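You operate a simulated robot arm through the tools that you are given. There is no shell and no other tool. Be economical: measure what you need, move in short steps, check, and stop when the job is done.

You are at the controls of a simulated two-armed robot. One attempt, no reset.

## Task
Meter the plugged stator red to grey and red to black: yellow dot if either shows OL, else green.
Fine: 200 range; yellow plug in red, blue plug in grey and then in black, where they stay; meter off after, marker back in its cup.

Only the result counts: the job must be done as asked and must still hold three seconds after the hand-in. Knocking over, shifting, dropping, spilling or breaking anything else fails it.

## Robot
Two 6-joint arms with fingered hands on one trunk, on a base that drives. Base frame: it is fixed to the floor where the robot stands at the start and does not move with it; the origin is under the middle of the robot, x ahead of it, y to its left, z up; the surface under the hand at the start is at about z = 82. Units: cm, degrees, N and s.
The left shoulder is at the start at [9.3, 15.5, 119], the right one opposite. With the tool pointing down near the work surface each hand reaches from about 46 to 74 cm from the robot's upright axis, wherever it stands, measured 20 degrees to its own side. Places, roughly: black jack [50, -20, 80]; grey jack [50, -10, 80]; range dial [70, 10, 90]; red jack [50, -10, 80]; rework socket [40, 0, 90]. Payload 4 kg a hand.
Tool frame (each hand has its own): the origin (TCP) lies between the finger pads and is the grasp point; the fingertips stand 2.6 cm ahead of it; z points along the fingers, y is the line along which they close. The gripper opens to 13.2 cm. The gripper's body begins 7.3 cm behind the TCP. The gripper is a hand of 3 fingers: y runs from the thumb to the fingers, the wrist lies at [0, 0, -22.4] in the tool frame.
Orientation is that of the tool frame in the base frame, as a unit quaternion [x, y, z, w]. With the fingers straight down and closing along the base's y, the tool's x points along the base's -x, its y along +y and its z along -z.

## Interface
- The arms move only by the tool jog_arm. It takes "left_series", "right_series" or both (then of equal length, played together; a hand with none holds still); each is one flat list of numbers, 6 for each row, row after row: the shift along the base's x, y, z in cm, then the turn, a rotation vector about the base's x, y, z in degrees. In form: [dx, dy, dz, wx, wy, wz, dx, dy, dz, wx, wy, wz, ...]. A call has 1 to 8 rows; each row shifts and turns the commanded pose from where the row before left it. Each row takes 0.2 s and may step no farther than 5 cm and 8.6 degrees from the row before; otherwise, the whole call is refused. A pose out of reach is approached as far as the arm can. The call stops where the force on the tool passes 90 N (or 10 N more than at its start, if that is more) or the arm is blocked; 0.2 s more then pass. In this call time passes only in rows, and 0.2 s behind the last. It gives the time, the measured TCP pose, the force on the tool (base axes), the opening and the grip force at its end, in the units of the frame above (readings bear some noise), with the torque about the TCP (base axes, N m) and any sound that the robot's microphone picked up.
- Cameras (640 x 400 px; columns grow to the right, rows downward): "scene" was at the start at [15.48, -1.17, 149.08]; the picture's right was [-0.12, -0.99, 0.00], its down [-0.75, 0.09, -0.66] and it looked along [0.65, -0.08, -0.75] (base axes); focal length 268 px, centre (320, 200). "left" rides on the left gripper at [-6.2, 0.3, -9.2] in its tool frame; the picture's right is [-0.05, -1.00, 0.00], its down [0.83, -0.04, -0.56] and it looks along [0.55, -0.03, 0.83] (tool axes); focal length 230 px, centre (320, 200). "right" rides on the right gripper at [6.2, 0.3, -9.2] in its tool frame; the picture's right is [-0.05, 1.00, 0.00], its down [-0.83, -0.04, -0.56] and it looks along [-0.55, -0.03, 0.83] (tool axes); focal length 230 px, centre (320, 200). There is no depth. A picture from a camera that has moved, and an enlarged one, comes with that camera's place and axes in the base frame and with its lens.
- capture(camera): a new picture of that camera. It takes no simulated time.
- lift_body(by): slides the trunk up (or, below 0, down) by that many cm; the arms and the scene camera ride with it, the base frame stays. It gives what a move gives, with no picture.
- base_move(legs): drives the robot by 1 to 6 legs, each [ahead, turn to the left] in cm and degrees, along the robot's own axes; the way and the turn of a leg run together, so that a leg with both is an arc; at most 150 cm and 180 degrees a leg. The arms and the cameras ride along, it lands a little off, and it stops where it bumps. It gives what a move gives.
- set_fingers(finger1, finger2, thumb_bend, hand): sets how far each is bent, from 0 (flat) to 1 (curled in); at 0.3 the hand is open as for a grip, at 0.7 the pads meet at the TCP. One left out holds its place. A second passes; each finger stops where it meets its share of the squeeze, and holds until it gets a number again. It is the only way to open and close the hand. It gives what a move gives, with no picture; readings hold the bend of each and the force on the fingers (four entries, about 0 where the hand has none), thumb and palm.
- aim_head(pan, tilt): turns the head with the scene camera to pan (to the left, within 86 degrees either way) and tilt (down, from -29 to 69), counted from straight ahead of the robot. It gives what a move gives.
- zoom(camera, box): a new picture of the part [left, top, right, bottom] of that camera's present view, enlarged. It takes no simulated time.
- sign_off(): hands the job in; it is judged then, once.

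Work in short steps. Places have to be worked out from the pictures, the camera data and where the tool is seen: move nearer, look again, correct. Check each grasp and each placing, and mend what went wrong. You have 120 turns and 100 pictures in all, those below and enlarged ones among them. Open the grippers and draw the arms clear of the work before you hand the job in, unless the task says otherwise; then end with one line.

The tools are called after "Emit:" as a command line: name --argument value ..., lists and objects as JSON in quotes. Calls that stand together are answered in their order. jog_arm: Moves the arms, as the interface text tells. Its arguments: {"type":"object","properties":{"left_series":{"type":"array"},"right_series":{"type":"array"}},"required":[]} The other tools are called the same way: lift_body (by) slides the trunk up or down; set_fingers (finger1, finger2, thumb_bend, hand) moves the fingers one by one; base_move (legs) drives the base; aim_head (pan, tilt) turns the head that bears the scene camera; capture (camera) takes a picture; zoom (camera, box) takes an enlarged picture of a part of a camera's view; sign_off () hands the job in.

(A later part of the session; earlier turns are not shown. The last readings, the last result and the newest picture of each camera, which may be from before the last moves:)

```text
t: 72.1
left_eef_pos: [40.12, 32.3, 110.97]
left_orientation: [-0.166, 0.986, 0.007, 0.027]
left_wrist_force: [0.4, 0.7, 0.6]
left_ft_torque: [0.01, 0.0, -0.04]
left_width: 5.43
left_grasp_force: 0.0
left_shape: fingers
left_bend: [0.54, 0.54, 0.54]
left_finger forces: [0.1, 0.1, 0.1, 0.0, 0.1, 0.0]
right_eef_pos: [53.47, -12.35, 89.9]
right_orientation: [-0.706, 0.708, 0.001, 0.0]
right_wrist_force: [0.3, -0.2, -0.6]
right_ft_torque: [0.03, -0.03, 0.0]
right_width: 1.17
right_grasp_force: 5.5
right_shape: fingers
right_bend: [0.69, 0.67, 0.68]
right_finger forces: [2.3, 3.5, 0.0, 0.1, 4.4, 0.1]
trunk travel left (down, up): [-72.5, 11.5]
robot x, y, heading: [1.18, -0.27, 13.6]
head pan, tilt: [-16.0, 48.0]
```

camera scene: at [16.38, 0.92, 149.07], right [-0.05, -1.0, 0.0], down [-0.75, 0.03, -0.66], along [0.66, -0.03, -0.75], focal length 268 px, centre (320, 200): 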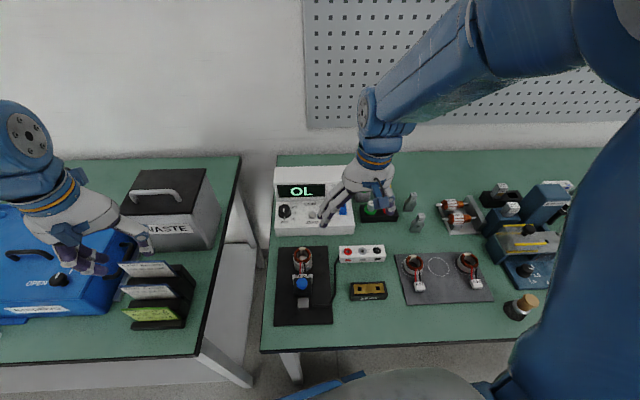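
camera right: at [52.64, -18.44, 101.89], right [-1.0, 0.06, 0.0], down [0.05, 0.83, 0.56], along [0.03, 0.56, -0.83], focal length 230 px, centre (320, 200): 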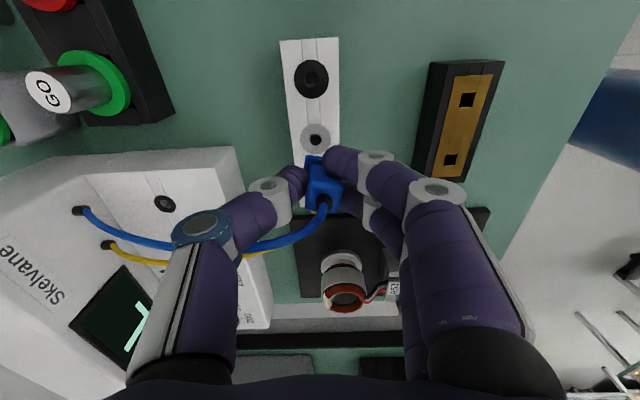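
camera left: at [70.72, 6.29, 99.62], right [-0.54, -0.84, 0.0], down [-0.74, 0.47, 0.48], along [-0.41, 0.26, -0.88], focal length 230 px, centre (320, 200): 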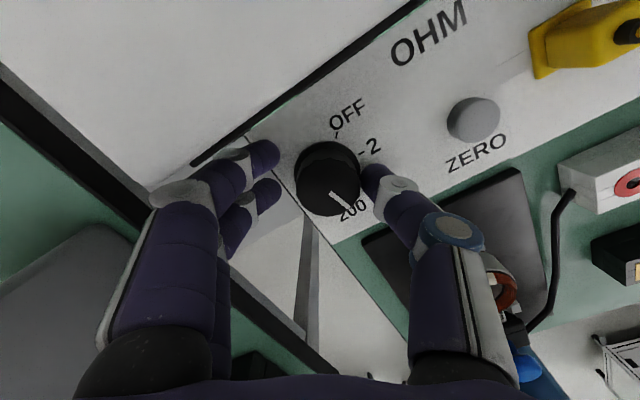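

No contact yet at z 89.9. Continue in single small touches.

Emit:
jog_arm --right_series '[0, 0, -0.3, 0, 0, 0]'

```text
t: 72.5
left_eef_pos: [40.03, 32.38, 110.95]
left_orientation: [-0.167, 0.986, 0.007, 0.027]
left_wrist_force: [0.3, 0.3, 0.2]
left_ft_torque: [-0.03, 0.02, -0.03]
left_width: 5.43
left_grasp_force: 0.0
left_shape: fingers
left_bend: [0.54, 0.54, 0.54]
left_finger forces: [0.0, 0.1, 0.0, 0.0, 0.1, 0.1]
right_eef_pos: [53.28, -12.37, 89.76]
right_orientation: [-0.705, 0.709, 0.0, 0.001]
right_wrist_force: [-1.4, -1.8, 11.2]
right_ft_torque: [-0.09, 0.06, 0.0]
right_width: 1.13
right_grasp_force: 9.4
right_shape: fingers
right_bend: [0.7, 0.67, 0.69]
right_finger forces: [8.6, 4.2, 0.0, 0.0, 6.0, 0.0]
trunk travel left (down, up): [-72.5, 11.5]
robot x, y, heading: [1.11, -0.59, 13.3]
head pan, tilt: [-16.0, 48.0]
```

Light contact (11 N) with lateral reaction toward -x,-y, suggesting the hole centre lies that way. Lift slightly, shift (-0.12,-0.12), retry.

Emit:
jog_arm --right_series '[0, 0, 0.4, 0, 0, 0, -0.12, -0.12, 0, 0, 0, 0, 0, 0, -0.3, 0, 0, 0]'

Emit:
zoom --camera "right" --box '[240, 110, 400, 210]'

```text
t: 73.3
left_eef_pos: [40.13, 32.42, 110.81]
left_orientation: [-0.166, 0.986, 0.007, 0.025]
left_wrist_force: [0.1, 0.0, 0.0]
left_ft_torque: [0.0, 0.03, -0.01]
left_width: 5.4
left_grasp_force: 0.0
left_shape: fingers
left_bend: [0.54, 0.54, 0.54]
left_finger forces: [0.0, 0.0, 0.0, 0.1, 0.0, 0.0]
right_eef_pos: [53.42, -12.62, 89.77]
right_orientation: [-0.706, 0.708, 0.001, 0.0]
right_wrist_force: [0.2, 0.3, 0.2]
right_ft_torque: [0.0, -0.01, 0.0]
right_width: 1.14
right_grasp_force: 5.4
right_shape: fingers
right_bend: [0.69, 0.66, 0.68]
right_finger forces: [2.7, 3.7, 0.0, 0.1, 4.4, 0.0]
trunk travel left (down, up): [-72.5, 11.5]
robot x, y, heading: [1.38, -0.13, 13.4]
head pan, tilt: [-16.0, 48.0]
```

```text
4.00 times, centred on (320, 160) of right
camera zoom: at [53.21, -18.85, 99.01], right [-1.0, 0.06, 0.0], down [0.05, 0.83, 0.56], along [0.03, 0.56, -0.83], focal length 920 px, centre (320, 360)
```

zoom: 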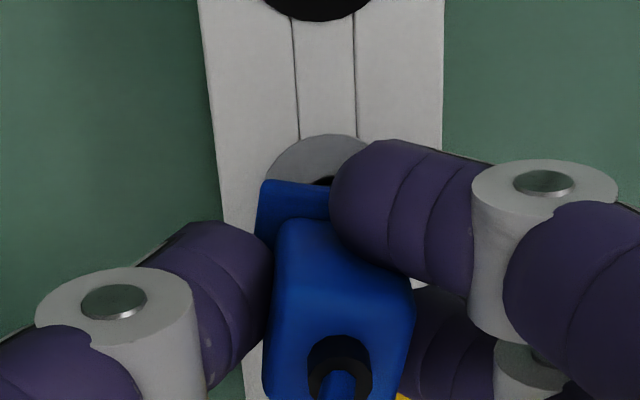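

Recomputed: hole is at (53.38,-12.62); current position corresponds to a pin slightly further -y, as the reaction suggested. Lower here.

Emit:
jog_arm --right_series '[0, 0, -0.25, 0, 0, 0]'

```text
t: 73.7
left_eef_pos: [40.08, 32.28, 110.92]
left_orientation: [-0.167, 0.986, 0.008, 0.027]
left_wrist_force: [0.0, -0.1, 0.4]
left_ft_torque: [0.0, 0.02, 0.03]
left_width: 5.44
left_grasp_force: 0.0
left_shape: fingers
left_bend: [0.54, 0.54, 0.54]
left_finger forces: [0.0, 0.0, 0.0, 0.1, 0.0, 0.0]
right_eef_pos: [53.38, -12.55, 89.48]
right_orientation: [-0.706, 0.708, 0.001, 0.001]
right_wrist_force: [-0.7, -2.7, 4.7]
right_ft_torque: [-0.08, 0.04, 0.02]
right_width: 1.11
right_grasp_force: 6.3
right_shape: fingers
right_bend: [0.7, 0.66, 0.68]
right_finger forces: [5.2, 3.4, 0.2, 0.0, 4.9, 0.0]
trunk travel left (down, up): [-72.5, 11.5]
robot x, y, heading: [1.39, -0.34, 13.3]
head pan, tilt: [-16.0, 48.0]
```

Deeper than before with reaction still toward -y: shift -0.12 y, then lower.

Emit:
jog_arm --right_series '[0, -0.12, 0.05, 0, 0, 0, 0, 0, -0.25, 0, 0, 0]'

```text
t: 74.3
left_eef_pos: [40.2, 32.29, 110.84]
left_orientation: [-0.167, 0.986, 0.007, 0.027]
left_wrist_force: [-0.3, 0.5, 0.5]
left_ft_torque: [0.01, 0.02, 0.0]
left_width: 5.43
left_grasp_force: 0.1
left_shape: fingers
left_bend: [0.54, 0.54, 0.54]
left_finger forces: [0.0, 0.0, 0.0, 0.0, 0.1, 0.0]
right_eef_pos: [53.33, -12.66, 89.28]
right_orientation: [-0.705, 0.709, 0.0, 0.0]
right_wrist_force: [0.3, 0.1, 0.0]
right_ft_torque: [-0.01, -0.01, 0.01]
right_width: 1.13
right_grasp_force: 4.9
right_shape: fingers
right_bend: [0.69, 0.66, 0.68]
right_finger forces: [2.1, 3.7, 0.0, 0.0, 4.4, 0.0]
trunk travel left (down, up): [-72.5, 11.5]
robot x, y, heading: [1.27, -0.19, 13.6]
head pan, tilt: [-16.0, 48.0]
```

Now free at 89.28 — the pin is in the hole. Continue down to seat.

Emit:
jog_arm --right_series '[0, 0, -0.3, 0, 0, 0, 0, 0, -0.3, 0, 0, 0]'

Emit:
jog_arm --right_series '[0, 0, -0.3, 0, 0, 0]'

```text
t: 74.9
left_eef_pos: [40.07, 32.31, 110.79]
left_orientation: [-0.168, 0.985, 0.007, 0.027]
left_wrist_force: [-0.2, 1.0, -0.2]
left_ft_torque: [0.02, -0.04, 0.01]
left_width: 5.42
left_grasp_force: 0.2
left_shape: fingers
left_bend: [0.54, 0.54, 0.54]
left_finger forces: [0.0, 0.1, 0.0, 0.1, 0.0, 0.1]
right_eef_pos: [53.41, -12.58, 88.6]
right_orientation: [-0.705, 0.71, 0.002, -0.001]
right_wrist_force: [-0.2, 0.2, -0.1]
right_ft_torque: [0.03, -0.01, 0.02]
right_width: 1.16
right_grasp_force: 5.1
right_shape: fingers
right_bend: [0.69, 0.66, 0.68]
right_finger forces: [1.9, 3.7, 0.0, 0.0, 4.5, 0.0]
trunk travel left (down, up): [-72.5, 11.5]
robot x, y, heading: [1.36, 0.21, 13.2]
head pan, tilt: [-16.0, 48.0]
```

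```text
t: 75.3
left_eef_pos: [40.13, 32.34, 110.88]
left_orientation: [-0.167, 0.986, 0.007, 0.026]
left_wrist_force: [-0.3, 0.0, 0.8]
left_ft_torque: [-0.01, -0.01, 0.03]
left_width: 5.42
left_grasp_force: 0.1
left_shape: fingers
left_bend: [0.54, 0.54, 0.54]
left_finger forces: [0.0, 0.1, 0.0, 0.0, 0.0, 0.1]
right_eef_pos: [53.29, -12.53, 88.35]
right_orientation: [-0.706, 0.708, 0.001, 0.0]
right_wrist_force: [-0.1, 1.2, -0.4]
right_ft_torque: [-0.02, -0.03, 0.02]
right_width: 1.14
right_grasp_force: 4.8
right_shape: fingers
right_bend: [0.69, 0.66, 0.68]
right_finger forces: [1.9, 3.8, 0.1, 0.0, 4.5, 0.0]
trunk travel left (down, up): [-72.5, 11.5]
robot x, y, heading: [1.04, -0.14, 13.5]
head pan, tilt: [-16.0, 48.0]
```

Emit:
jog_arm --right_series '[0, 0, -0.3, 0, 0, 0]'

Emit:
jog_arm --right_series '[0, 0, -0.2, 0, 0, 0]'

Emit:
zoom --camera "scene" --box '[240, 160, 400, 260]'

```text
t: 75.7
left_eef_pos: [40.03, 32.35, 110.95]
left_orientation: [-0.167, 0.986, 0.008, 0.027]
left_wrist_force: [0.7, -0.4, -0.8]
left_ft_torque: [-0.02, -0.03, -0.03]
left_width: 5.43
left_grasp_force: 0.1
left_shape: fingers
left_bend: [0.54, 0.54, 0.54]
left_finger forces: [0.0, 0.0, 0.0, 0.0, 0.0, 0.1]
right_eef_pos: [53.45, -12.56, 88.13]
right_orientation: [-0.706, 0.708, 0.001, 0.0]
right_wrist_force: [0.2, -0.8, 3.1]
right_ft_torque: [-0.03, 0.06, -0.03]
right_width: 1.14
right_grasp_force: 6.6
right_shape: fingers
right_bend: [0.7, 0.66, 0.68]
right_finger forces: [5.1, 3.3, 0.0, 0.1, 4.9, 0.0]
trunk travel left (down, up): [-72.5, 11.5]
robot x, y, heading: [1.37, -0.08, 13.4]
head pan, tilt: [-16.0, 48.0]
```

```text
t: 76.1
left_eef_pos: [39.83, 32.29, 110.95]
left_orientation: [-0.167, 0.986, 0.008, 0.028]
left_wrist_force: [-0.2, -0.7, -0.5]
left_ft_torque: [-0.01, 0.0, 0.01]
left_width: 5.42
left_grasp_force: 0.1
left_shape: fingers
left_bend: [0.54, 0.54, 0.54]
left_finger forces: [0.1, 0.0, 0.0, 0.1, 0.1, 0.0]
right_eef_pos: [53.21, -12.53, 88.0]
right_orientation: [-0.706, 0.708, -0.001, 0.002]
right_wrist_force: [-1.1, -3.3, 15.6]
right_ft_torque: [-0.13, 0.14, -0.01]
right_width: 1.13
right_grasp_force: 11.8
right_shape: fingers
right_bend: [0.71, 0.67, 0.68]
right_finger forces: [12.0, 4.2, 0.0, 0.1, 6.4, 0.0]
trunk travel left (down, up): [-72.5, 11.5]
robot x, y, heading: [1.36, -0.09, 13.3]
head pan, tilt: [-16.0, 48.0]
```

```text
4.00 times, centred on (320, 210) of scene
camera zoom: at [16.19, 0.91, 149.11], right [-0.05, -1.0, 0.0], down [-0.75, 0.03, -0.66], along [0.66, -0.04, -0.75], focal length 1070 px, centre (320, 160)
```

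zoom: 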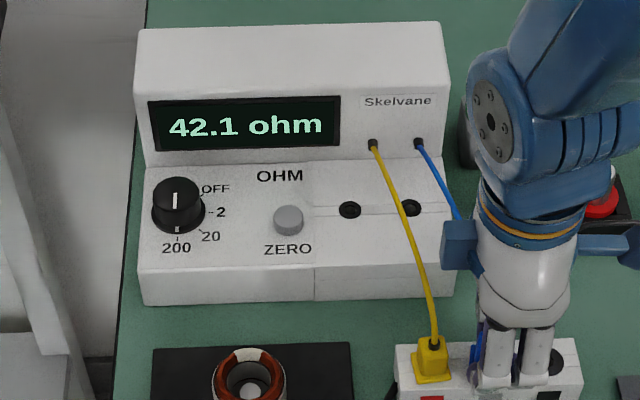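

Red–grey reads 42.1 ohm (not OL). Now regrip the seated blue plug squarely before moving it to black.

Emit:
set_fingers --hand "right" --finger1 0.6 --finger2 0.6 --thumb_bend 0.6

Emit:
jog_arm --right_series '[0, 0, 0.4, 0, 0, 0]'

Emit:
zoom --camera "right" --box '[240, 110, 400, 210]'

```text
t: 77.1
left_eef_pos: [39.97, 32.4, 110.94]
left_orientation: [-0.168, 0.985, 0.007, 0.028]
left_wrist_force: [-0.1, 0.1, -0.6]
left_ft_torque: [-0.02, 0.0, 0.02]
left_width: 5.42
left_grasp_force: 0.1
left_shape: fingers
left_bend: [0.54, 0.54, 0.54]
left_finger forces: [0.0, 0.1, 0.1, 0.0, 0.0, 0.1]
right_eef_pos: [53.33, -12.63, 87.94]
right_orientation: [-0.705, 0.709, 0.001, 0.002]
right_wrist_force: [2.6, -4.6, 23.4]
right_ft_torque: [-0.12, 0.19, 0.03]
right_width: 2.11
right_grasp_force: 11.9
right_shape: fingers
right_bend: [0.72, 0.65, 0.6]
right_finger forces: [13.9, 9.7, 0.0, 0.1, 0.1, 0.0]
trunk travel left (down, up): [-72.5, 11.5]
robot x, y, heading: [1.52, -0.52, 13.1]
head pan, tilt: [-16.0, 48.0]
```

```text
t: 77.5
left_eef_pos: [40.03, 32.36, 110.77]
left_orientation: [-0.166, 0.986, 0.007, 0.026]
left_wrist_force: [0.6, 0.2, -0.5]
left_ft_torque: [-0.01, -0.01, -0.01]
left_width: 5.43
left_grasp_force: 0.0
left_shape: fingers
left_bend: [0.54, 0.54, 0.54]
left_finger forces: [0.0, 0.0, 0.0, 0.0, 0.0, 0.1]
right_eef_pos: [53.42, -12.63, 88.21]
right_orientation: [-0.705, 0.709, 0.002, -0.001]
right_wrist_force: [3.1, -1.6, 6.2]
right_ft_torque: [-0.09, -0.03, 0.01]
right_width: 2.31
right_grasp_force: 3.5
right_shape: fingers
right_bend: [0.69, 0.6, 0.6]
right_finger forces: [6.9, 0.0, 0.0, 0.0, 0.1, 0.1]
trunk travel left (down, up): [-72.5, 11.5]
robot x, y, heading: [1.13, -0.05, 13.3]
head pan, tilt: [-16.0, 48.0]
```

```text
4.00 times, centred on (320, 160) of right
camera zoom: at [53.19, -18.92, 97.43], right [-1.0, 0.06, 0.0], down [0.05, 0.83, 0.56], along [0.03, 0.56, -0.83], focal length 920 px, centre (320, 360)
```

zoom: 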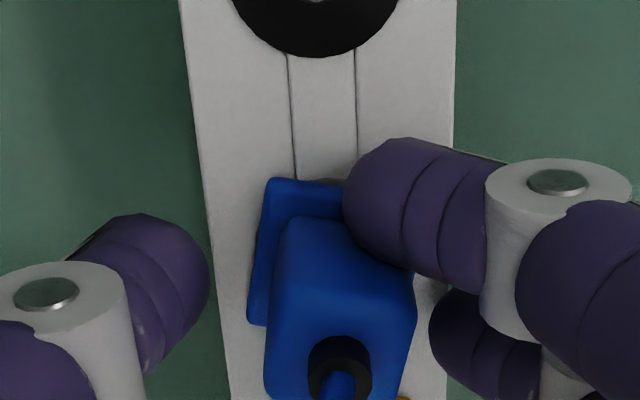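

Finger 1 rests on the flange and is held bent. Raise 0.5 cm to free it, then close.

Emit:
jog_arm --right_series '[0, 0, 0.3, 0, 0, 0, 0, 0.15, 0.2, 0, 0, 0]'

Emit:
set_fingers --hand "right" --finger1 0.6 --finger2 0.6 --thumb_bend 0.6

Emit:
set_fingers --hand "right" --finger1 0.7 --finger2 0.7 --thumb_bend 0.7

Emit:
zoom --camera "right" --box '[240, 110, 400, 210]'

```text
t: 78.1
left_eef_pos: [40.17, 32.32, 110.84]
left_orientation: [-0.167, 0.986, 0.007, 0.026]
left_wrist_force: [-0.4, 0.7, -1.0]
left_ft_torque: [0.01, 0.02, 0.02]
left_width: 5.45
left_grasp_force: 0.0
left_shape: fingers
left_bend: [0.54, 0.54, 0.54]
left_finger forces: [0.0, 0.0, 0.1, 0.0, 0.0, 0.1]
right_eef_pos: [53.32, -12.5, 88.66]
right_orientation: [-0.705, 0.709, 0.0, 0.0]
right_wrist_force: [-0.8, 0.8, 1.1]
right_ft_torque: [0.0, -0.01, 0.01]
right_width: 3.45
right_grasp_force: 0.1
right_shape: fingers
right_bend: [0.6, 0.6, 0.6]
right_finger forces: [0.1, 0.1, 0.0, 0.0, 0.0, 0.0]
trunk travel left (down, up): [-72.5, 11.5]
robot x, y, heading: [1.28, -0.6, 13.3]
head pan, tilt: [-16.0, 48.0]
```

```text
t: 79.1
left_eef_pos: [40.1, 32.28, 110.84]
left_orientation: [-0.167, 0.986, 0.007, 0.026]
left_wrist_force: [0.2, 0.0, 0.8]
left_ft_torque: [0.02, -0.03, 0.02]
left_width: 5.45
left_grasp_force: 0.0
left_shape: fingers
left_bend: [0.54, 0.54, 0.54]
left_finger forces: [0.0, 0.0, 0.1, 0.1, 0.1, 0.0]
right_eef_pos: [53.37, -12.44, 88.73]
right_orientation: [-0.706, 0.708, 0.002, 0.0]
right_wrist_force: [-0.3, -0.1, -0.2]
right_ft_torque: [-0.01, -0.03, 0.0]
right_width: 3.44
right_grasp_force: 0.1
right_shape: fingers
right_bend: [0.6, 0.6, 0.6]
right_finger forces: [0.1, 0.1, 0.0, 0.0, 0.0, 0.0]
trunk travel left (down, up): [-72.5, 11.5]
robot x, y, heading: [1.21, -0.28, 13.4]
head pan, tilt: [-16.0, 48.0]
```

```text
t: 80.1
left_eef_pos: [40.14, 32.34, 110.94]
left_orientation: [-0.166, 0.986, 0.006, 0.026]
left_wrist_force: [-0.2, 0.0, 0.2]
left_ft_torque: [-0.01, 0.02, 0.02]
left_width: 5.42
left_grasp_force: 0.0
left_shape: fingers
left_bend: [0.54, 0.54, 0.54]
left_finger forces: [0.0, 0.0, 0.0, 0.0, 0.0, 0.0]
right_eef_pos: [53.33, -12.43, 88.72]
right_orientation: [-0.706, 0.708, 0.001, 0.0]
right_wrist_force: [-0.4, 0.1, -0.1]
right_ft_torque: [0.01, 0.01, 0.0]
right_width: 1.43
right_grasp_force: 4.9
right_shape: fingers
right_bend: [0.68, 0.66, 0.68]
right_finger forces: [1.5, 3.3, 0.0, 0.0, 4.8, 0.0]
trunk travel left (down, up): [-72.5, 11.5]
robot x, y, heading: [1.09, -0.46, 13.2]
head pan, tilt: [-16.0, 48.0]
```

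```text
4.00 times, centred on (320, 160) of right
camera zoom: at [53.11, -18.76, 98.02], right [-1.0, 0.06, 0.0], down [0.05, 0.83, 0.56], along [0.03, 0.56, -0.83], focal length 920 px, centre (320, 360)
```

zoom: 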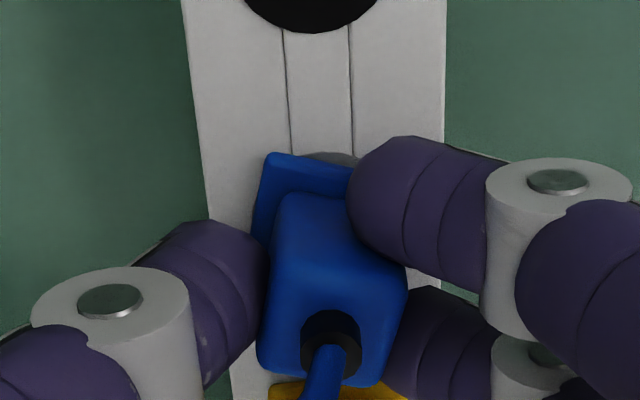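

Regripped; pin known at cam+(0.27, 6.14). Lift 3 cm, move -4.0 in y to above black, and look.

Emit:
jog_arm --right_series '[0, 0, 1, 0, 0, 0, 0, 0, 1, 0, 0, 0, 0, 0, 1.2, 0, 0, 0, 0.02, -1.5, 0, 0, 0, 0, 0.02, -1.5, 0, 0, 0, 0, 0, -1, 0, 0, 0, 0, 0, 0, 0, 0, 0, 0]'

Emit:
zoom --camera "right" --box '[240, 100, 400, 200]'

```text
t: 81.7
left_eef_pos: [40.22, 32.35, 110.89]
left_orientation: [-0.167, 0.986, 0.007, 0.027]
left_wrist_force: [-0.2, -0.4, 0.4]
left_ft_torque: [0.01, -0.03, -0.01]
left_width: 5.43
left_grasp_force: 0.1
left_shape: fingers
left_bend: [0.54, 0.54, 0.54]
left_finger forces: [0.1, 0.0, 0.0, 0.0, 0.0, 0.1]
right_eef_pos: [53.47, -16.26, 91.88]
right_orientation: [-0.706, 0.708, 0.002, 0.001]
right_wrist_force: [-1.0, 0.0, -0.4]
right_ft_torque: [-0.01, 0.0, 0.0]
right_width: 1.36
right_grasp_force: 4.6
right_shape: fingers
right_bend: [0.68, 0.66, 0.68]
right_finger forces: [1.4, 3.4, 0.1, 0.1, 4.7, 0.1]
trunk travel left (down, up): [-72.5, 11.5]
robot x, y, heading: [1.33, 0.06, 13.1]
head pan, tilt: [-16.0, 48.0]
```

```text
4.00 times, centred on (320, 150) of right
camera zoom: at [53.29, -22.58, 101.19], right [-1.0, 0.06, 0.0], down [0.05, 0.83, 0.56], along [0.03, 0.56, -0.83], focal length 920 px, centre (320, 400)
```

zoom: 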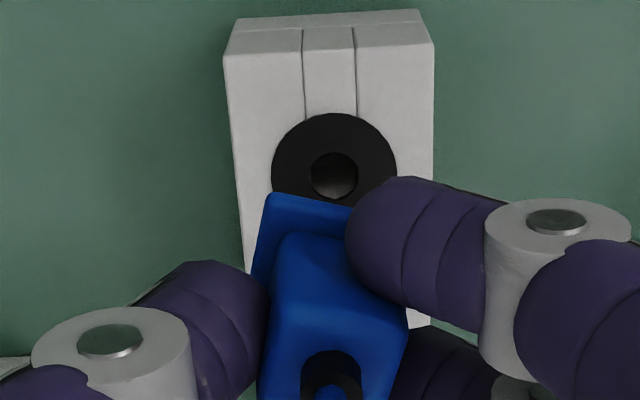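

Plug unchanged in the grip. Black hole at (53.39,-16.69), pin at (53.56,-16.44): shift (-0.17,-0.25) and lower to just above contact height.

Emit:
jog_arm --right_series '[-0.17, -0.25, -0.4, 0, 0, 0, 0, 0, -0.6, 0, 0, 0, 0, 0, -0.3, 0, 0, 0, 0, 0, 0, 0, 0, 0]'

Emit:
zoom --camera "right" --box '[240, 100, 400, 200]'

```text
t: 82.7
left_eef_pos: [40.16, 32.22, 110.94]
left_orientation: [-0.167, 0.986, 0.007, 0.026]
left_wrist_force: [0.0, 0.2, 0.1]
left_ft_torque: [-0.02, -0.01, 0.0]
left_width: 5.43
left_grasp_force: 0.0
left_shape: fingers
left_bend: [0.54, 0.54, 0.54]
left_finger forces: [0.0, 0.0, 0.0, 0.1, 0.0, 0.1]
right_eef_pos: [53.34, -16.47, 90.63]
right_orientation: [-0.706, 0.708, 0.002, 0.002]
right_wrist_force: [-0.1, -0.2, -1.0]
right_ft_torque: [0.02, -0.01, 0.02]
right_width: 1.41
right_grasp_force: 4.9
right_shape: fingers
right_bend: [0.68, 0.66, 0.68]
right_finger forces: [1.4, 3.3, 0.1, 0.0, 4.6, 0.1]
trunk travel left (down, up): [-72.5, 11.5]
robot x, y, heading: [1.12, -0.09, 13.4]
head pan, tilt: [-16.0, 48.0]
```

```text
4.00 times, centred on (320, 150) of right
camera zoom: at [53.06, -22.82, 99.9], right [-1.0, 0.06, 0.0], down [0.05, 0.83, 0.56], along [0.03, 0.56, -0.83], focal length 920 px, centre (320, 400)
```

zoom: 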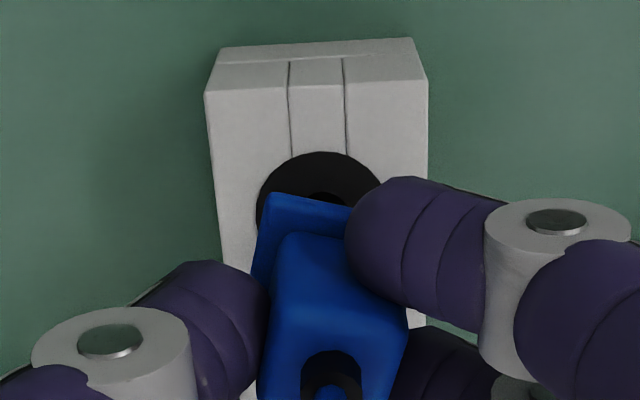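

Pin now within 0.06 cm of the black hole. Lower in touches.

Emit:
jog_arm --right_series '[0.04, 0, -0.3, 0, 0, 0, 0, 0, -0.2, 0, 0, 0]'

Emit:
jog_arm --right_series '[0, 0, -0.2, 0, 0, 0]'

```text
t: 83.3
left_eef_pos: [40.18, 32.36, 110.79]
left_orientation: [-0.167, 0.986, 0.007, 0.026]
left_wrist_force: [-1.0, -0.3, 0.0]
left_ft_torque: [-0.01, -0.02, -0.01]
left_width: 5.44
left_grasp_force: 0.1
left_shape: fingers
left_bend: [0.54, 0.54, 0.54]
left_finger forces: [0.0, 0.0, 0.0, 0.0, 0.1, 0.0]
right_eef_pos: [53.35, -16.59, 90.14]
right_orientation: [-0.707, 0.708, 0.001, -0.001]
right_wrist_force: [0.1, -1.0, -0.6]
right_ft_torque: [-0.03, -0.02, 0.01]
right_width: 1.4
right_grasp_force: 4.7
right_shape: fingers
right_bend: [0.68, 0.66, 0.68]
right_finger forces: [1.3, 3.4, 0.1, 0.0, 4.7, 0.0]
trunk travel left (down, up): [-72.5, 11.5]
robot x, y, heading: [1.19, -0.4, 13.2]
head pan, tilt: [-16.0, 48.0]
```

```text
t: 83.7
left_eef_pos: [40.19, 32.41, 110.9]
left_orientation: [-0.167, 0.986, 0.007, 0.027]
left_wrist_force: [0.1, -0.2, 0.2]
left_ft_torque: [-0.04, -0.01, -0.03]
left_width: 5.44
left_grasp_force: 0.0
left_shape: fingers
left_bend: [0.54, 0.54, 0.54]
left_finger forces: [0.0, 0.1, 0.1, 0.0, 0.1, 0.1]
right_eef_pos: [53.24, -16.49, 89.95]
right_orientation: [-0.706, 0.708, 0.001, 0.001]
right_wrist_force: [0.1, 0.3, -0.4]
right_ft_torque: [-0.02, 0.02, 0.03]
right_width: 1.41
right_grasp_force: 4.8
right_shape: fingers
right_bend: [0.68, 0.66, 0.68]
right_finger forces: [1.4, 3.3, 0.0, 0.0, 4.6, 0.1]
trunk travel left (down, up): [-72.5, 11.5]
robot x, y, heading: [0.95, 0.16, 12.9]
head pan, tilt: [-16.0, 48.0]
```

Emit:
jog_arm --right_series '[0, 0, -0.25, 0, 0, 0]'

Emit:
jog_arm --right_series '[0, 0, -0.1, 0, 0, 0]'

```text
t: 84.1
left_eef_pos: [40.26, 32.32, 110.93]
left_orientation: [-0.166, 0.986, 0.007, 0.026]
left_wrist_force: [-0.4, -0.4, 0.0]
left_ft_torque: [0.0, -0.01, -0.02]
left_width: 5.46
left_grasp_force: 0.1
left_shape: fingers
left_bend: [0.54, 0.54, 0.54]
left_finger forces: [0.1, 0.1, 0.0, 0.0, 0.0, 0.0]
right_eef_pos: [53.39, -16.53, 89.75]
right_orientation: [-0.706, 0.708, 0.002, 0.001]
right_wrist_force: [0.3, 0.2, -0.7]
right_ft_torque: [-0.01, 0.01, 0.0]
right_width: 1.39
right_grasp_force: 4.7
right_shape: fingers
right_bend: [0.68, 0.66, 0.68]
right_finger forces: [1.3, 3.5, 0.0, 0.1, 4.7, 0.1]
trunk travel left (down, up): [-72.5, 11.5]
robot x, y, heading: [1.05, -0.34, 13.2]
head pan, tilt: [-16.0, 48.0]
```

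```text
t: 84.5
left_eef_pos: [40.11, 32.36, 110.9]
left_orientation: [-0.167, 0.985, 0.007, 0.027]
left_wrist_force: [-0.2, -0.3, 0.7]
left_ft_torque: [-0.02, 0.01, -0.01]
left_width: 5.44
left_grasp_force: 0.3
left_shape: fingers
left_bend: [0.54, 0.54, 0.54]
left_finger forces: [0.0, 0.1, 0.0, 0.1, 0.0, 0.0]
right_eef_pos: [53.32, -16.53, 89.66]
right_orientation: [-0.706, 0.709, 0.001, 0.001]
right_wrist_force: [0.5, 0.1, -0.6]
right_ft_torque: [-0.02, 0.0, -0.02]
right_width: 1.38
right_grasp_force: 5.1
right_shape: fingers
right_bend: [0.68, 0.66, 0.68]
right_finger forces: [1.3, 3.4, 0.0, 0.1, 4.7, 0.0]
trunk travel left (down, up): [-72.5, 11.5]
robot x, y, heading: [1.4, -0.2, 13.2]
head pan, tilt: [-16.0, 48.0]
```

Past the miss height with no contact — inserting. Continue to the seat (~88.7).

Emit:
jog_arm --right_series '[0, 0, -0.3, 0, 0, 0, 0, 0, -0.3, 0, 0, 0]'

Emit:
jog_arm --right_series '[0, 0, -0.3, 0, 0, 0]'

```text
t: 85.1
left_eef_pos: [40.19, 32.29, 110.79]
left_orientation: [-0.167, 0.986, 0.008, 0.027]
left_wrist_force: [-0.2, 0.4, -0.8]
left_ft_torque: [-0.02, -0.01, 0.01]
left_width: 5.43
left_grasp_force: 0.1
left_shape: fingers
left_bend: [0.54, 0.54, 0.54]
left_finger forces: [0.0, 0.0, 0.0, 0.1, 0.0, 0.1]
right_eef_pos: [53.4, -16.52, 88.99]
right_orientation: [-0.706, 0.708, 0.003, 0.0]
right_wrist_force: [-0.2, -0.3, -0.1]
right_ft_torque: [0.01, -0.01, -0.01]
right_width: 1.39
right_grasp_force: 4.8
right_shape: fingers
right_bend: [0.68, 0.66, 0.68]
right_finger forces: [1.4, 3.5, 0.1, 0.0, 4.8, 0.0]
trunk travel left (down, up): [-72.5, 11.5]
robot x, y, heading: [1.08, -0.35, 13.2]
head pan, tilt: [-16.0, 48.0]
```

```text
t: 85.5
left_eef_pos: [40.01, 32.44, 110.75]
left_orientation: [-0.167, 0.986, 0.007, 0.026]
left_wrist_force: [0.3, 0.3, -0.4]
left_ft_torque: [-0.02, -0.01, -0.01]
left_width: 5.44
left_grasp_force: 0.0
left_shape: fingers
left_bend: [0.54, 0.54, 0.54]
left_finger forces: [0.0, 0.1, 0.1, 0.0, 0.1, 0.1]
right_eef_pos: [53.3, -16.53, 88.75]
right_orientation: [-0.705, 0.709, 0.002, 0.001]
right_wrist_force: [-0.5, -0.2, 0.1]
right_ft_torque: [0.01, 0.0, 0.02]
right_width: 1.41
right_grasp_force: 5.1
right_shape: fingers
right_bend: [0.68, 0.66, 0.68]
right_finger forces: [1.6, 3.8, 0.1, 0.1, 4.7, 0.0]
trunk travel left (down, up): [-72.5, 11.5]
robot x, y, heading: [0.86, -0.45, 13.2]
head pan, tilt: [-16.0, 48.0]
```

Emit:
jog_arm --right_series '[0, 0, -0.25, 0, 0, 0]'

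Emit:
zoom --camera "scene" --box '[240, 160, 400, 260]'

```text
t: 85.9
left_eef_pos: [40.06, 32.39, 110.9]
left_orientation: [-0.167, 0.986, 0.007, 0.028]
left_wrist_force: [0.1, 0.5, -0.4]
left_ft_torque: [0.01, 0.04, -0.02]
left_width: 5.44
left_grasp_force: 0.0
left_shape: fingers
left_bend: [0.54, 0.54, 0.54]
left_finger forces: [0.0, 0.1, 0.0, 0.0, 0.0, 0.0]
right_eef_pos: [53.42, -16.56, 88.36]
right_orientation: [-0.706, 0.708, 0.001, 0.002]
right_wrist_force: [0.7, -1.3, 9.0]
right_ft_torque: [0.05, -0.02, 0.03]
right_width: 1.32
right_grasp_force: 6.5
right_shape: fingers
right_bend: [0.68, 0.67, 0.69]
right_finger forces: [2.2, 4.9, 0.0, 0.0, 6.7, 0.1]
trunk travel left (down, up): [-72.5, 11.5]
robot x, y, heading: [1.28, -0.43, 13.3]
head pan, tilt: [-16.0, 48.0]
```

```text
4.00 times, centred on (320, 210) of scene
camera zoom: at [16.29, 0.97, 149.1], right [-0.05, -1.0, 0.01], down [-0.75, 0.03, -0.66], along [0.66, -0.04, -0.75], focal length 1070 px, centre (320, 160)
```

zoom: 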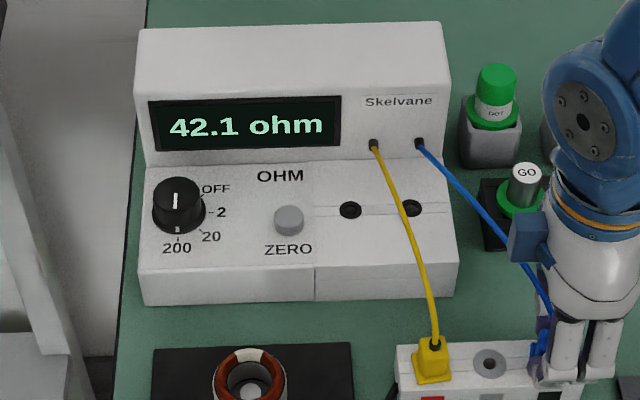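

Red–black also shows 42.1 ohm. Release and rise, then confirm the reading.

Emit:
jog_arm --right_series '[0, 0, 0.15, 0, 0, 0]'

Emit:
set_fingers --hand "right" --finger1 0.58 --finger2 0.58 --thumb_bend 0.58

Emit:
jog_arm --right_series '[0, 0, 1, 0, 0, 0, 0, 0, 2, 0, 0, 0, 0, 0, 3, 0, 0, 0, 0, 0, 3, 0, 0, 0, 0, 0, 2, 0, 0, 0]'

Emit:
capture --camera "scene"

```text
t: 86.3
left_eef_pos: [39.97, 32.4, 110.88]
left_orientation: [-0.167, 0.986, 0.007, 0.026]
left_wrist_force: [0.0, -1.2, -0.3]
left_ft_torque: [-0.02, -0.02, 0.02]
left_width: 5.43
left_grasp_force: 0.0
left_shape: fingers
left_bend: [0.54, 0.54, 0.54]
left_finger forces: [0.1, 0.0, 0.1, 0.0, 0.1, 0.1]
right_eef_pos: [53.35, -16.55, 88.55]
right_orientation: [-0.706, 0.708, 0.001, 0.001]
right_wrist_force: [0.2, -1.8, 6.5]
right_ft_torque: [0.01, 0.0, 0.0]
right_width: 1.32
right_grasp_force: 6.7
right_shape: fingers
right_bend: [0.68, 0.67, 0.69]
right_finger forces: [2.1, 4.6, 0.0, 0.1, 6.7, 0.1]
trunk travel left (down, up): [-72.5, 11.5]
robot x, y, heading: [1.02, -0.13, 13.2]
head pan, tilt: [-16.0, 48.0]
```

```text
t: 87.3
left_eef_pos: [40.19, 32.42, 110.81]
left_orientation: [-0.167, 0.986, 0.007, 0.026]
left_wrist_force: [0.1, -0.4, -0.8]
left_ft_torque: [-0.03, 0.05, 0.01]
left_width: 5.43
left_grasp_force: 0.1
left_shape: fingers
left_bend: [0.54, 0.54, 0.54]
left_finger forces: [0.1, 0.0, 0.1, 0.0, 0.0, 0.0]
right_eef_pos: [53.38, -16.39, 88.45]
right_orientation: [-0.706, 0.709, 0.003, 0.0]
right_wrist_force: [0.2, -0.7, -0.4]
right_ft_torque: [0.03, 0.04, 0.0]
right_width: 4.38
right_grasp_force: 0.1
right_shape: fingers
right_bend: [0.57, 0.57, 0.57]
right_finger forces: [0.1, 0.0, 0.0, 0.1, 0.1, 0.0]
trunk travel left (down, up): [-72.5, 11.5]
robot x, y, heading: [1.25, -0.35, 13.4]
head pan, tilt: [-16.0, 48.0]
```

```text
t: 88.5
left_eef_pos: [40.02, 32.37, 111.0]
left_orientation: [-0.167, 0.986, 0.007, 0.026]
left_wrist_force: [-0.2, 0.6, -0.7]
left_ft_torque: [0.0, -0.01, -0.01]
left_width: 5.41
left_grasp_force: 0.0
left_shape: fingers
left_bend: [0.54, 0.54, 0.54]
left_finger forces: [0.1, 0.0, 0.0, 0.0, 0.0, 0.1]
right_eef_pos: [53.12, -16.77, 99.58]
right_orientation: [-0.706, 0.708, 0.001, 0.0]
right_wrist_force: [-0.5, -0.2, 0.0]
right_ft_torque: [0.01, -0.03, -0.03]
right_width: 4.4
right_grasp_force: 0.0
right_shape: fingers
right_bend: [0.57, 0.57, 0.57]
right_finger forces: [0.1, 0.0, 0.1, 0.0, 0.1, 0.0]
trunk travel left (down, up): [-72.5, 11.5]
robot x, y, heading: [0.97, -0.34, 13.3]
head pan, tilt: [-16.0, 48.0]
```

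```text
19 pictures are left
camera scene: at [16.43, 0.95, 149.06], right [-0.05, -1.0, 0.01], down [-0.75, 0.03, -0.66], along [0.65, -0.04, -0.76], focal length 268 px, centre (320, 200)
```

scene: 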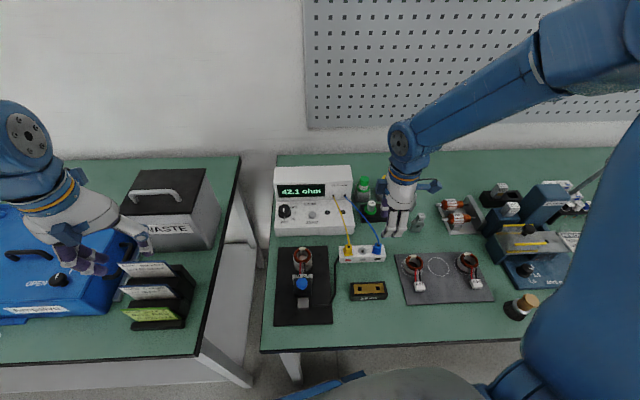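

Reading holds at 42.1 ohm for red–black, so neither is OL: green dot. I keep the 90° yaw (clear of the meter) and move over the green marker (~71,-15.5), opening the fingers.

Emit:
set_fingers --hand "right" --finger1 0.48 --finger2 0.48 --thumb_bend 0.48

Emit:
jog_arm --right_series '[3, 0.2, 1, 0, 0, 0, 3, 0.2, 1, 0, 0, 0, 3, 0.2, 0.5, 0, 0, 0, 3, 0.2, 0, 0, 0, 0, 3, 0.2, 0, 0, 0, 0, 2, 0, 0, 0, 0, 0]'

Emit:
capture --camera "right"

```text
t: 89.5
left_eef_pos: [40.08, 32.31, 110.89]
left_orientation: [-0.167, 0.986, 0.007, 0.026]
left_wrist_force: [-0.5, -0.1, -0.5]
left_ft_torque: [0.01, 0.01, -0.02]
left_width: 5.44
left_grasp_force: 0.2
left_shape: fingers
left_bend: [0.54, 0.54, 0.54]
left_finger forces: [0.0, 0.0, 0.0, 0.0, 0.0, 0.0]
right_eef_pos: [53.28, -16.66, 99.63]
right_orientation: [-0.706, 0.708, 0.0, 0.0]
right_wrist_force: [0.4, -0.3, -0.1]
right_ft_torque: [-0.01, -0.01, 0.02]
right_width: 7.4
right_grasp_force: 0.1
right_shape: fingers
right_bend: [0.48, 0.48, 0.48]
right_finger forces: [0.0, 0.0, 0.0, 0.0, 0.0, 0.0]
trunk travel left (down, up): [-72.5, 11.5]
robot x, y, heading: [1.52, -0.6, 13.4]
head pan, tilt: [-16.0, 48.0]
```

```text
t: 90.9
left_eef_pos: [40.19, 32.31, 110.86]
left_orientation: [-0.167, 0.986, 0.008, 0.026]
left_wrist_force: [-0.1, -0.3, -0.4]
left_ft_torque: [-0.03, 0.0, 0.0]
left_width: 5.41
left_grasp_force: 0.0
left_shape: fingers
left_bend: [0.54, 0.54, 0.54]
left_finger forces: [0.0, 0.0, 0.0, 0.0, 0.0, 0.0]
right_eef_pos: [70.36, -15.58, 102.1]
right_orientation: [-0.706, 0.708, 0.002, -0.001]
right_wrist_force: [-1.0, 0.2, -0.3]
right_ft_torque: [-0.02, 0.01, 0.01]
right_width: 7.39
right_grasp_force: 0.1
right_shape: fingers
right_bend: [0.48, 0.48, 0.48]
right_finger forces: [0.1, 0.0, 0.1, 0.0, 0.1, 0.1]
trunk travel left (down, up): [-72.5, 11.5]
robot x, y, heading: [1.24, 0.09, 13.3]
head pan, tilt: [-16.0, 48.0]
```

```text
18 pictures are left
camera right: at [70.22, -21.98, 111.31], right [-1.0, 0.05, 0.0], down [0.05, 0.83, 0.56], along [0.03, 0.56, -0.83], focal length 230 px, centre (320, 200)
```

right: 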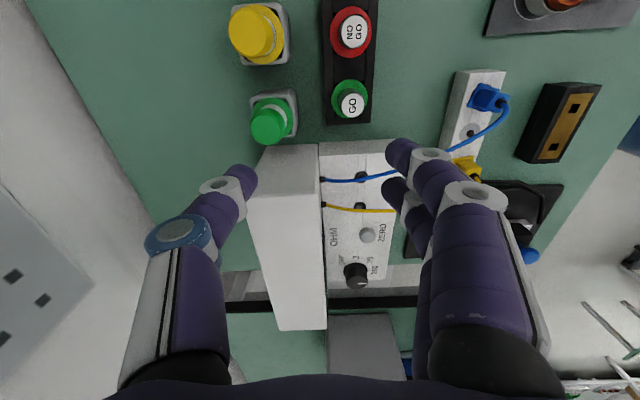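

The marker is at about (74.8,-16.6), near the reach limit (~75 cm). I try approaching over it at z≈98.5.

Emit:
jog_arm --right_series '[1, -0.3, -1, 0, 0, 0, 1, -0.3, -1, 0, 0, 0, 1, -0.2, -1, 0, 0, 0, 1, -0.2, -0.6, 0, 0, 0]'

Emit:
zoom --camera "right" --box '[160, 60, 480, 260]'

```text
t: 91.5
left_eef_pos: [37.44, 31.63, 108.85]
left_orientation: [-0.167, 0.986, 0.005, -0.005]
left_wrist_force: [-0.2, -1.1, -0.5]
left_ft_torque: [0.02, -0.04, 0.0]
left_width: 5.43
left_grasp_force: 0.0
left_shape: fingers
left_bend: [0.54, 0.54, 0.54]
left_finger forces: [0.0, 0.0, 0.1, 0.0, 0.0, 0.2]
right_eef_pos: [70.48, -16.49, 101.5]
right_orientation: [-0.706, 0.708, -0.004, 0.009]
right_wrist_force: [-0.5, -0.2, 0.2]
right_ft_torque: [-0.02, -0.03, 0.01]
right_width: 7.46
right_grasp_force: 0.0
right_shape: fingers
right_bend: [0.48, 0.48, 0.48]
right_finger forces: [0.1, 0.1, 0.0, 0.0, 0.0, 0.0]
trunk travel left (down, up): [-72.5, 11.5]
robot x, y, heading: [1.5, -0.36, 13.2]
head pan, tilt: [-16.0, 48.0]
stopped in row 3 (right hand): the arm was blocked; the commanded pose is now the measured one
```

```text
2.00 times, centred on (320, 160) of right
camera zoom: at [70.1, -22.87, 110.69], right [-1.0, 0.05, -0.02], down [0.03, 0.83, 0.56], along [0.05, 0.56, -0.83], focal length 460 px, centre (320, 280)
```

zoom: 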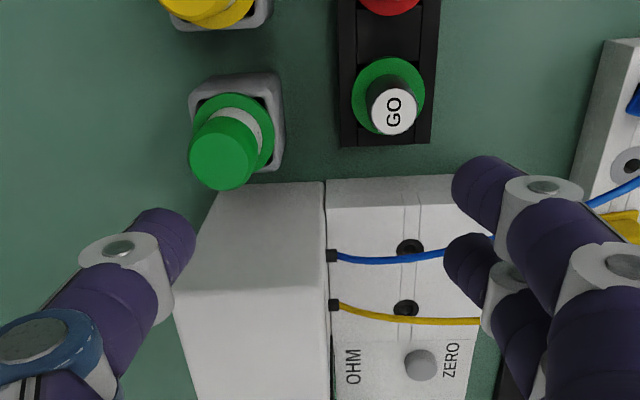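

Blocked at the reach limit again. I retract the right hand a little and drive the base ~4.5 cm ahead.

Emit:
jog_arm --right_series '[-2, 0, 1, 0, 0, 0, -2, 0, 1, 0, 0, 0, -2, 0, 1, 0, 0, 0]'

Emit:
base_move --legs '[[4.5, 0]]'

```text
t: 92.3
left_eef_pos: [37.49, 31.7, 109.09]
left_orientation: [-0.166, 0.986, 0.005, -0.003]
left_wrist_force: [-0.1, 0.1, -0.1]
left_ft_torque: [-0.03, 0.0, 0.01]
left_width: 5.44
left_grasp_force: 0.1
left_shape: fingers
left_bend: [0.54, 0.54, 0.54]
left_finger forces: [0.1, 0.0, 0.0, 0.1, 0.0, 0.0]
right_eef_pos: [64.51, -16.47, 104.37]
right_orientation: [-0.706, 0.708, -0.005, 0.009]
right_wrist_force: [0.2, -0.5, 1.1]
right_ft_torque: [-0.02, -0.04, 0.03]
right_width: 7.43
right_grasp_force: 0.1
right_shape: fingers
right_bend: [0.48, 0.48, 0.48]
right_finger forces: [0.0, 0.0, 0.0, 0.1, 0.1, 0.0]
trunk travel left (down, up): [-72.5, 11.5]
robot x, y, heading: [0.96, -0.23, 13.2]
head pan, tilt: [-16.0, 48.0]
```

```text
t: 93.3
left_eef_pos: [35.57, 31.37, 105.76]
left_orientation: [-0.167, 0.984, 0.001, -0.06]
left_wrist_force: [-0.6, 0.1, -0.4]
left_ft_torque: [0.03, 0.03, -0.01]
left_width: 5.42
left_grasp_force: 0.2
left_shape: fingers
left_bend: [0.54, 0.54, 0.54]
left_finger forces: [0.0, 0.0, 0.0, 0.0, 0.0, 0.1]
right_eef_pos: [64.28, -16.21, 106.15]
right_orientation: [0.707, -0.706, 0.012, -0.023]
right_wrist_force: [0.6, 0.2, -0.5]
right_ft_torque: [0.0, 0.01, -0.01]
right_width: 7.46
right_grasp_force: 0.1
right_shape: fingers
right_bend: [0.48, 0.48, 0.48]
right_finger forces: [0.0, 0.0, 0.0, 0.1, 0.1, 0.0]
trunk travel left (down, up): [-72.5, 11.5]
robot x, y, heading: [3.97, 0.53, 13.2]
head pan, tilt: [-16.0, 48.0]
stopped in leg 1: the robot was blocked; the commanded pose is now the measured one
```

Base advanced ~3 cm before stopping. I re-approach over the marker, tilting the fingers ~6° forward to gain reach.

Emit:
jog_arm --right_series '[1.5, 0, -0.5, 0, -1.5, 0, 1.5, 0, -0.5, 0, -1.5, 0, 1.5, 0, -0.5, 0, -1, 0, 1.5, 0, -0.5, 0, 0, 0]'

```text
t: 94.3
left_eef_pos: [35.5, 31.33, 105.98]
left_orientation: [-0.167, 0.984, 0.002, -0.058]
left_wrist_force: [0.0, -0.5, 0.5]
left_ft_torque: [-0.02, 0.02, -0.03]
left_width: 5.44
left_grasp_force: 0.1
left_shape: fingers
left_bend: [0.54, 0.54, 0.54]
left_finger forces: [0.1, 0.0, 0.0, 0.0, 0.0, 0.0]
right_eef_pos: [70.21, -16.48, 104.15]
right_orientation: [0.706, -0.705, 0.036, -0.048]
right_wrist_force: [-0.1, 0.5, -0.1]
right_ft_torque: [-0.01, 0.01, 0.02]
right_width: 7.46
right_grasp_force: 0.0
right_shape: fingers
right_bend: [0.48, 0.48, 0.48]
right_finger forces: [0.0, 0.0, 0.0, 0.0, 0.1, 0.0]
trunk travel left (down, up): [-72.5, 11.5]
robot x, y, heading: [3.75, 0.59, 13.2]
head pan, tilt: [-16.0, 48.0]
```

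Good. Continue to x≈74.8.

Emit:
jog_arm --right_series '[1.2, 0, -1, 0, 0, 0, 1.2, 0, -1, 0, 0, 0, 1.2, 0, -1, 0, 0, 0, 1.0, 0, -1, 0, 0, 0]'

Emit:
capture --camera "right"

```text
t: 95.3
left_eef_pos: [35.52, 31.31, 105.89]
left_orientation: [-0.166, 0.984, 0.002, -0.058]
left_wrist_force: [0.8, 0.5, 0.3]
left_ft_torque: [0.01, 0.02, 0.02]
left_width: 5.45
left_grasp_force: 0.2
left_shape: fingers
left_bend: [0.54, 0.54, 0.54]
left_finger forces: [0.1, 0.1, 0.1, 0.0, 0.0, 0.1]
right_eef_pos: [74.79, -16.44, 100.25]
right_orientation: [0.707, -0.704, 0.037, -0.048]
right_wrist_force: [0.7, 0.3, -0.3]
right_ft_torque: [0.03, 0.0, -0.01]
right_width: 7.47
right_grasp_force: 0.0
right_shape: fingers
right_bend: [0.48, 0.48, 0.48]
right_finger forces: [0.0, 0.0, 0.1, 0.0, 0.0, 0.0]
trunk travel left (down, up): [-72.5, 11.5]
robot x, y, heading: [4.08, 0.33, 13.4]
head pan, tilt: [-16.0, 48.0]
```

```text
16 pictures are left
camera right: at [73.55, -22.93, 109.31], right [-0.99, 0.05, -0.12], down [-0.03, 0.82, 0.57], along [0.13, 0.57, -0.81], focal length 230 px, centre (320, 200)
```

right: 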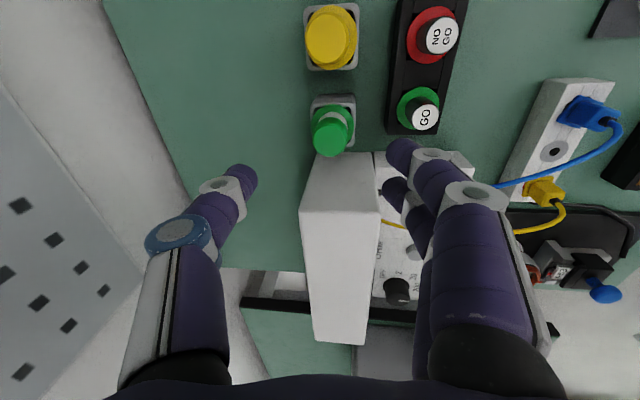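

Over the marker: it is at about (75.3,-16.8), top ~92. Descend around it to TCP z≈91.6.

Emit:
jog_arm --right_series '[0.25, -0.2, -2, 0, 0, 0, 0.25, -0.15, -2, 0, 0, 0, 0, 0, -2, 0, 0, 0, 0, 0, -1.3, 0, 0, 0]'

Emit:
zoom --camera "right" --box '[200, 80, 440, 230]'

```text
t: 96.3
left_eef_pos: [35.42, 31.12, 105.88]
left_orientation: [-0.165, 0.984, 0.003, -0.058]
left_wrist_force: [1.0, -0.6, -0.3]
left_ft_torque: [-0.03, 0.02, -0.01]
left_width: 5.44
left_grasp_force: 0.1
left_shape: fingers
left_bend: [0.54, 0.54, 0.54]
left_finger forces: [0.0, 0.0, 0.1, 0.0, 0.0, 0.0]
right_eef_pos: [75.26, -16.72, 92.9]
right_orientation: [0.706, -0.705, 0.037, -0.049]
right_wrist_force: [0.0, 0.6, -1.2]
right_ft_torque: [0.01, 0.0, 0.0]
right_width: 7.46
right_grasp_force: 0.0
right_shape: fingers
right_bend: [0.48, 0.48, 0.48]
right_finger forces: [0.0, 0.1, 0.0, 0.0, 0.0, 0.0]
trunk travel left (down, up): [-72.5, 11.5]
robot x, y, heading: [4.44, 0.12, 13.5]
head pan, tilt: [-16.0, 48.0]
```

```text
2.67 times, centred on (320, 155) of right
camera zoom: at [73.91, -23.16, 101.99], right [-0.99, 0.05, -0.12], down [-0.03, 0.82, 0.57], along [0.13, 0.57, -0.81], focal length 614 px, centre (320, 320)
```

zoom: 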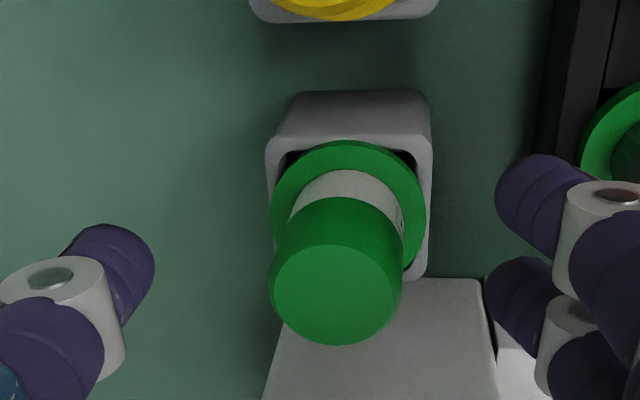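

Marker is at (75.1,-17.15), collar ~89. Shift y -0.4 and lower 0.8, then close.

Emit:
jog_arm --right_series '[-0.1, -0.4, -0.4, 0, 0, 0, 0, 0, -0.4, 0, 0, 0]'

Emit:
set_fingers --hand "right" --finger1 0.7 --finger2 0.7 --thumb_bend 0.7

Emit:
zoom --camera "right" --box '[200, 80, 440, 230]'

```text
t: 96.9
left_eef_pos: [35.51, 31.29, 105.91]
left_orientation: [-0.166, 0.985, 0.003, -0.057]
left_wrist_force: [0.0, -0.9, 0.8]
left_ft_torque: [0.01, -0.02, 0.01]
left_width: 5.43
left_grasp_force: 0.1
left_shape: fingers
left_bend: [0.54, 0.54, 0.54]
left_finger forces: [0.0, 0.0, 0.0, 0.1, 0.0, 0.0]
right_eef_pos: [75.07, -17.16, 92.05]
right_orientation: [-0.705, 0.706, -0.038, 0.048]
right_wrist_force: [1.0, -0.2, 0.2]
right_ft_torque: [0.04, 0.05, 0.02]
right_width: 7.45
right_grasp_force: 0.1
right_shape: fingers
right_bend: [0.48, 0.48, 0.48]
right_finger forces: [0.1, 0.1, 0.1, 0.1, 0.1, 0.0]
trunk travel left (down, up): [-72.5, 11.5]
robot x, y, heading: [4.2, 0.55, 12.9]
head pan, tilt: [-16.0, 48.0]
```

```text
t: 97.9
left_eef_pos: [35.4, 31.19, 105.97]
left_orientation: [-0.166, 0.985, 0.002, -0.056]
left_wrist_force: [0.0, 0.6, -0.7]
left_ft_torque: [0.0, 0.01, -0.01]
left_width: 5.44
left_grasp_force: 0.1
left_shape: fingers
left_bend: [0.54, 0.54, 0.54]
left_finger forces: [0.1, 0.0, 0.1, 0.0, 0.1, 0.0]
right_eef_pos: [75.05, -17.2, 92.17]
right_orientation: [-0.705, 0.706, -0.038, 0.048]
right_wrist_force: [-1.0, 0.3, 0.0]
right_ft_torque: [0.0, 0.03, 0.03]
right_width: 1.26
right_grasp_force: 5.9
right_shape: fingers
right_bend: [0.7, 0.63, 0.67]
right_finger forces: [0.1, 6.1, 0.0, 0.0, 5.3, 0.0]
trunk travel left (down, up): [-72.5, 11.5]
robot x, y, heading: [4.37, 0.27, 13.0]
head pan, tilt: [-16.0, 48.0]
```

```text
2.67 times, centred on (320, 155) of right
camera zoom: at [73.74, -23.62, 101.19], right [-0.99, 0.05, -0.12], down [-0.02, 0.82, 0.57], along [0.13, 0.57, -0.81], focal length 614 px, centre (320, 320)
```

zoom: 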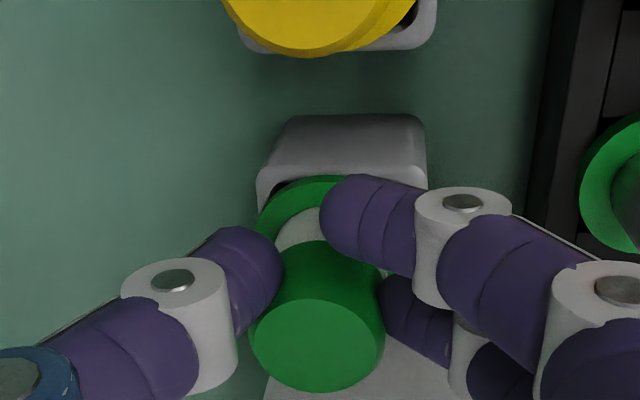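

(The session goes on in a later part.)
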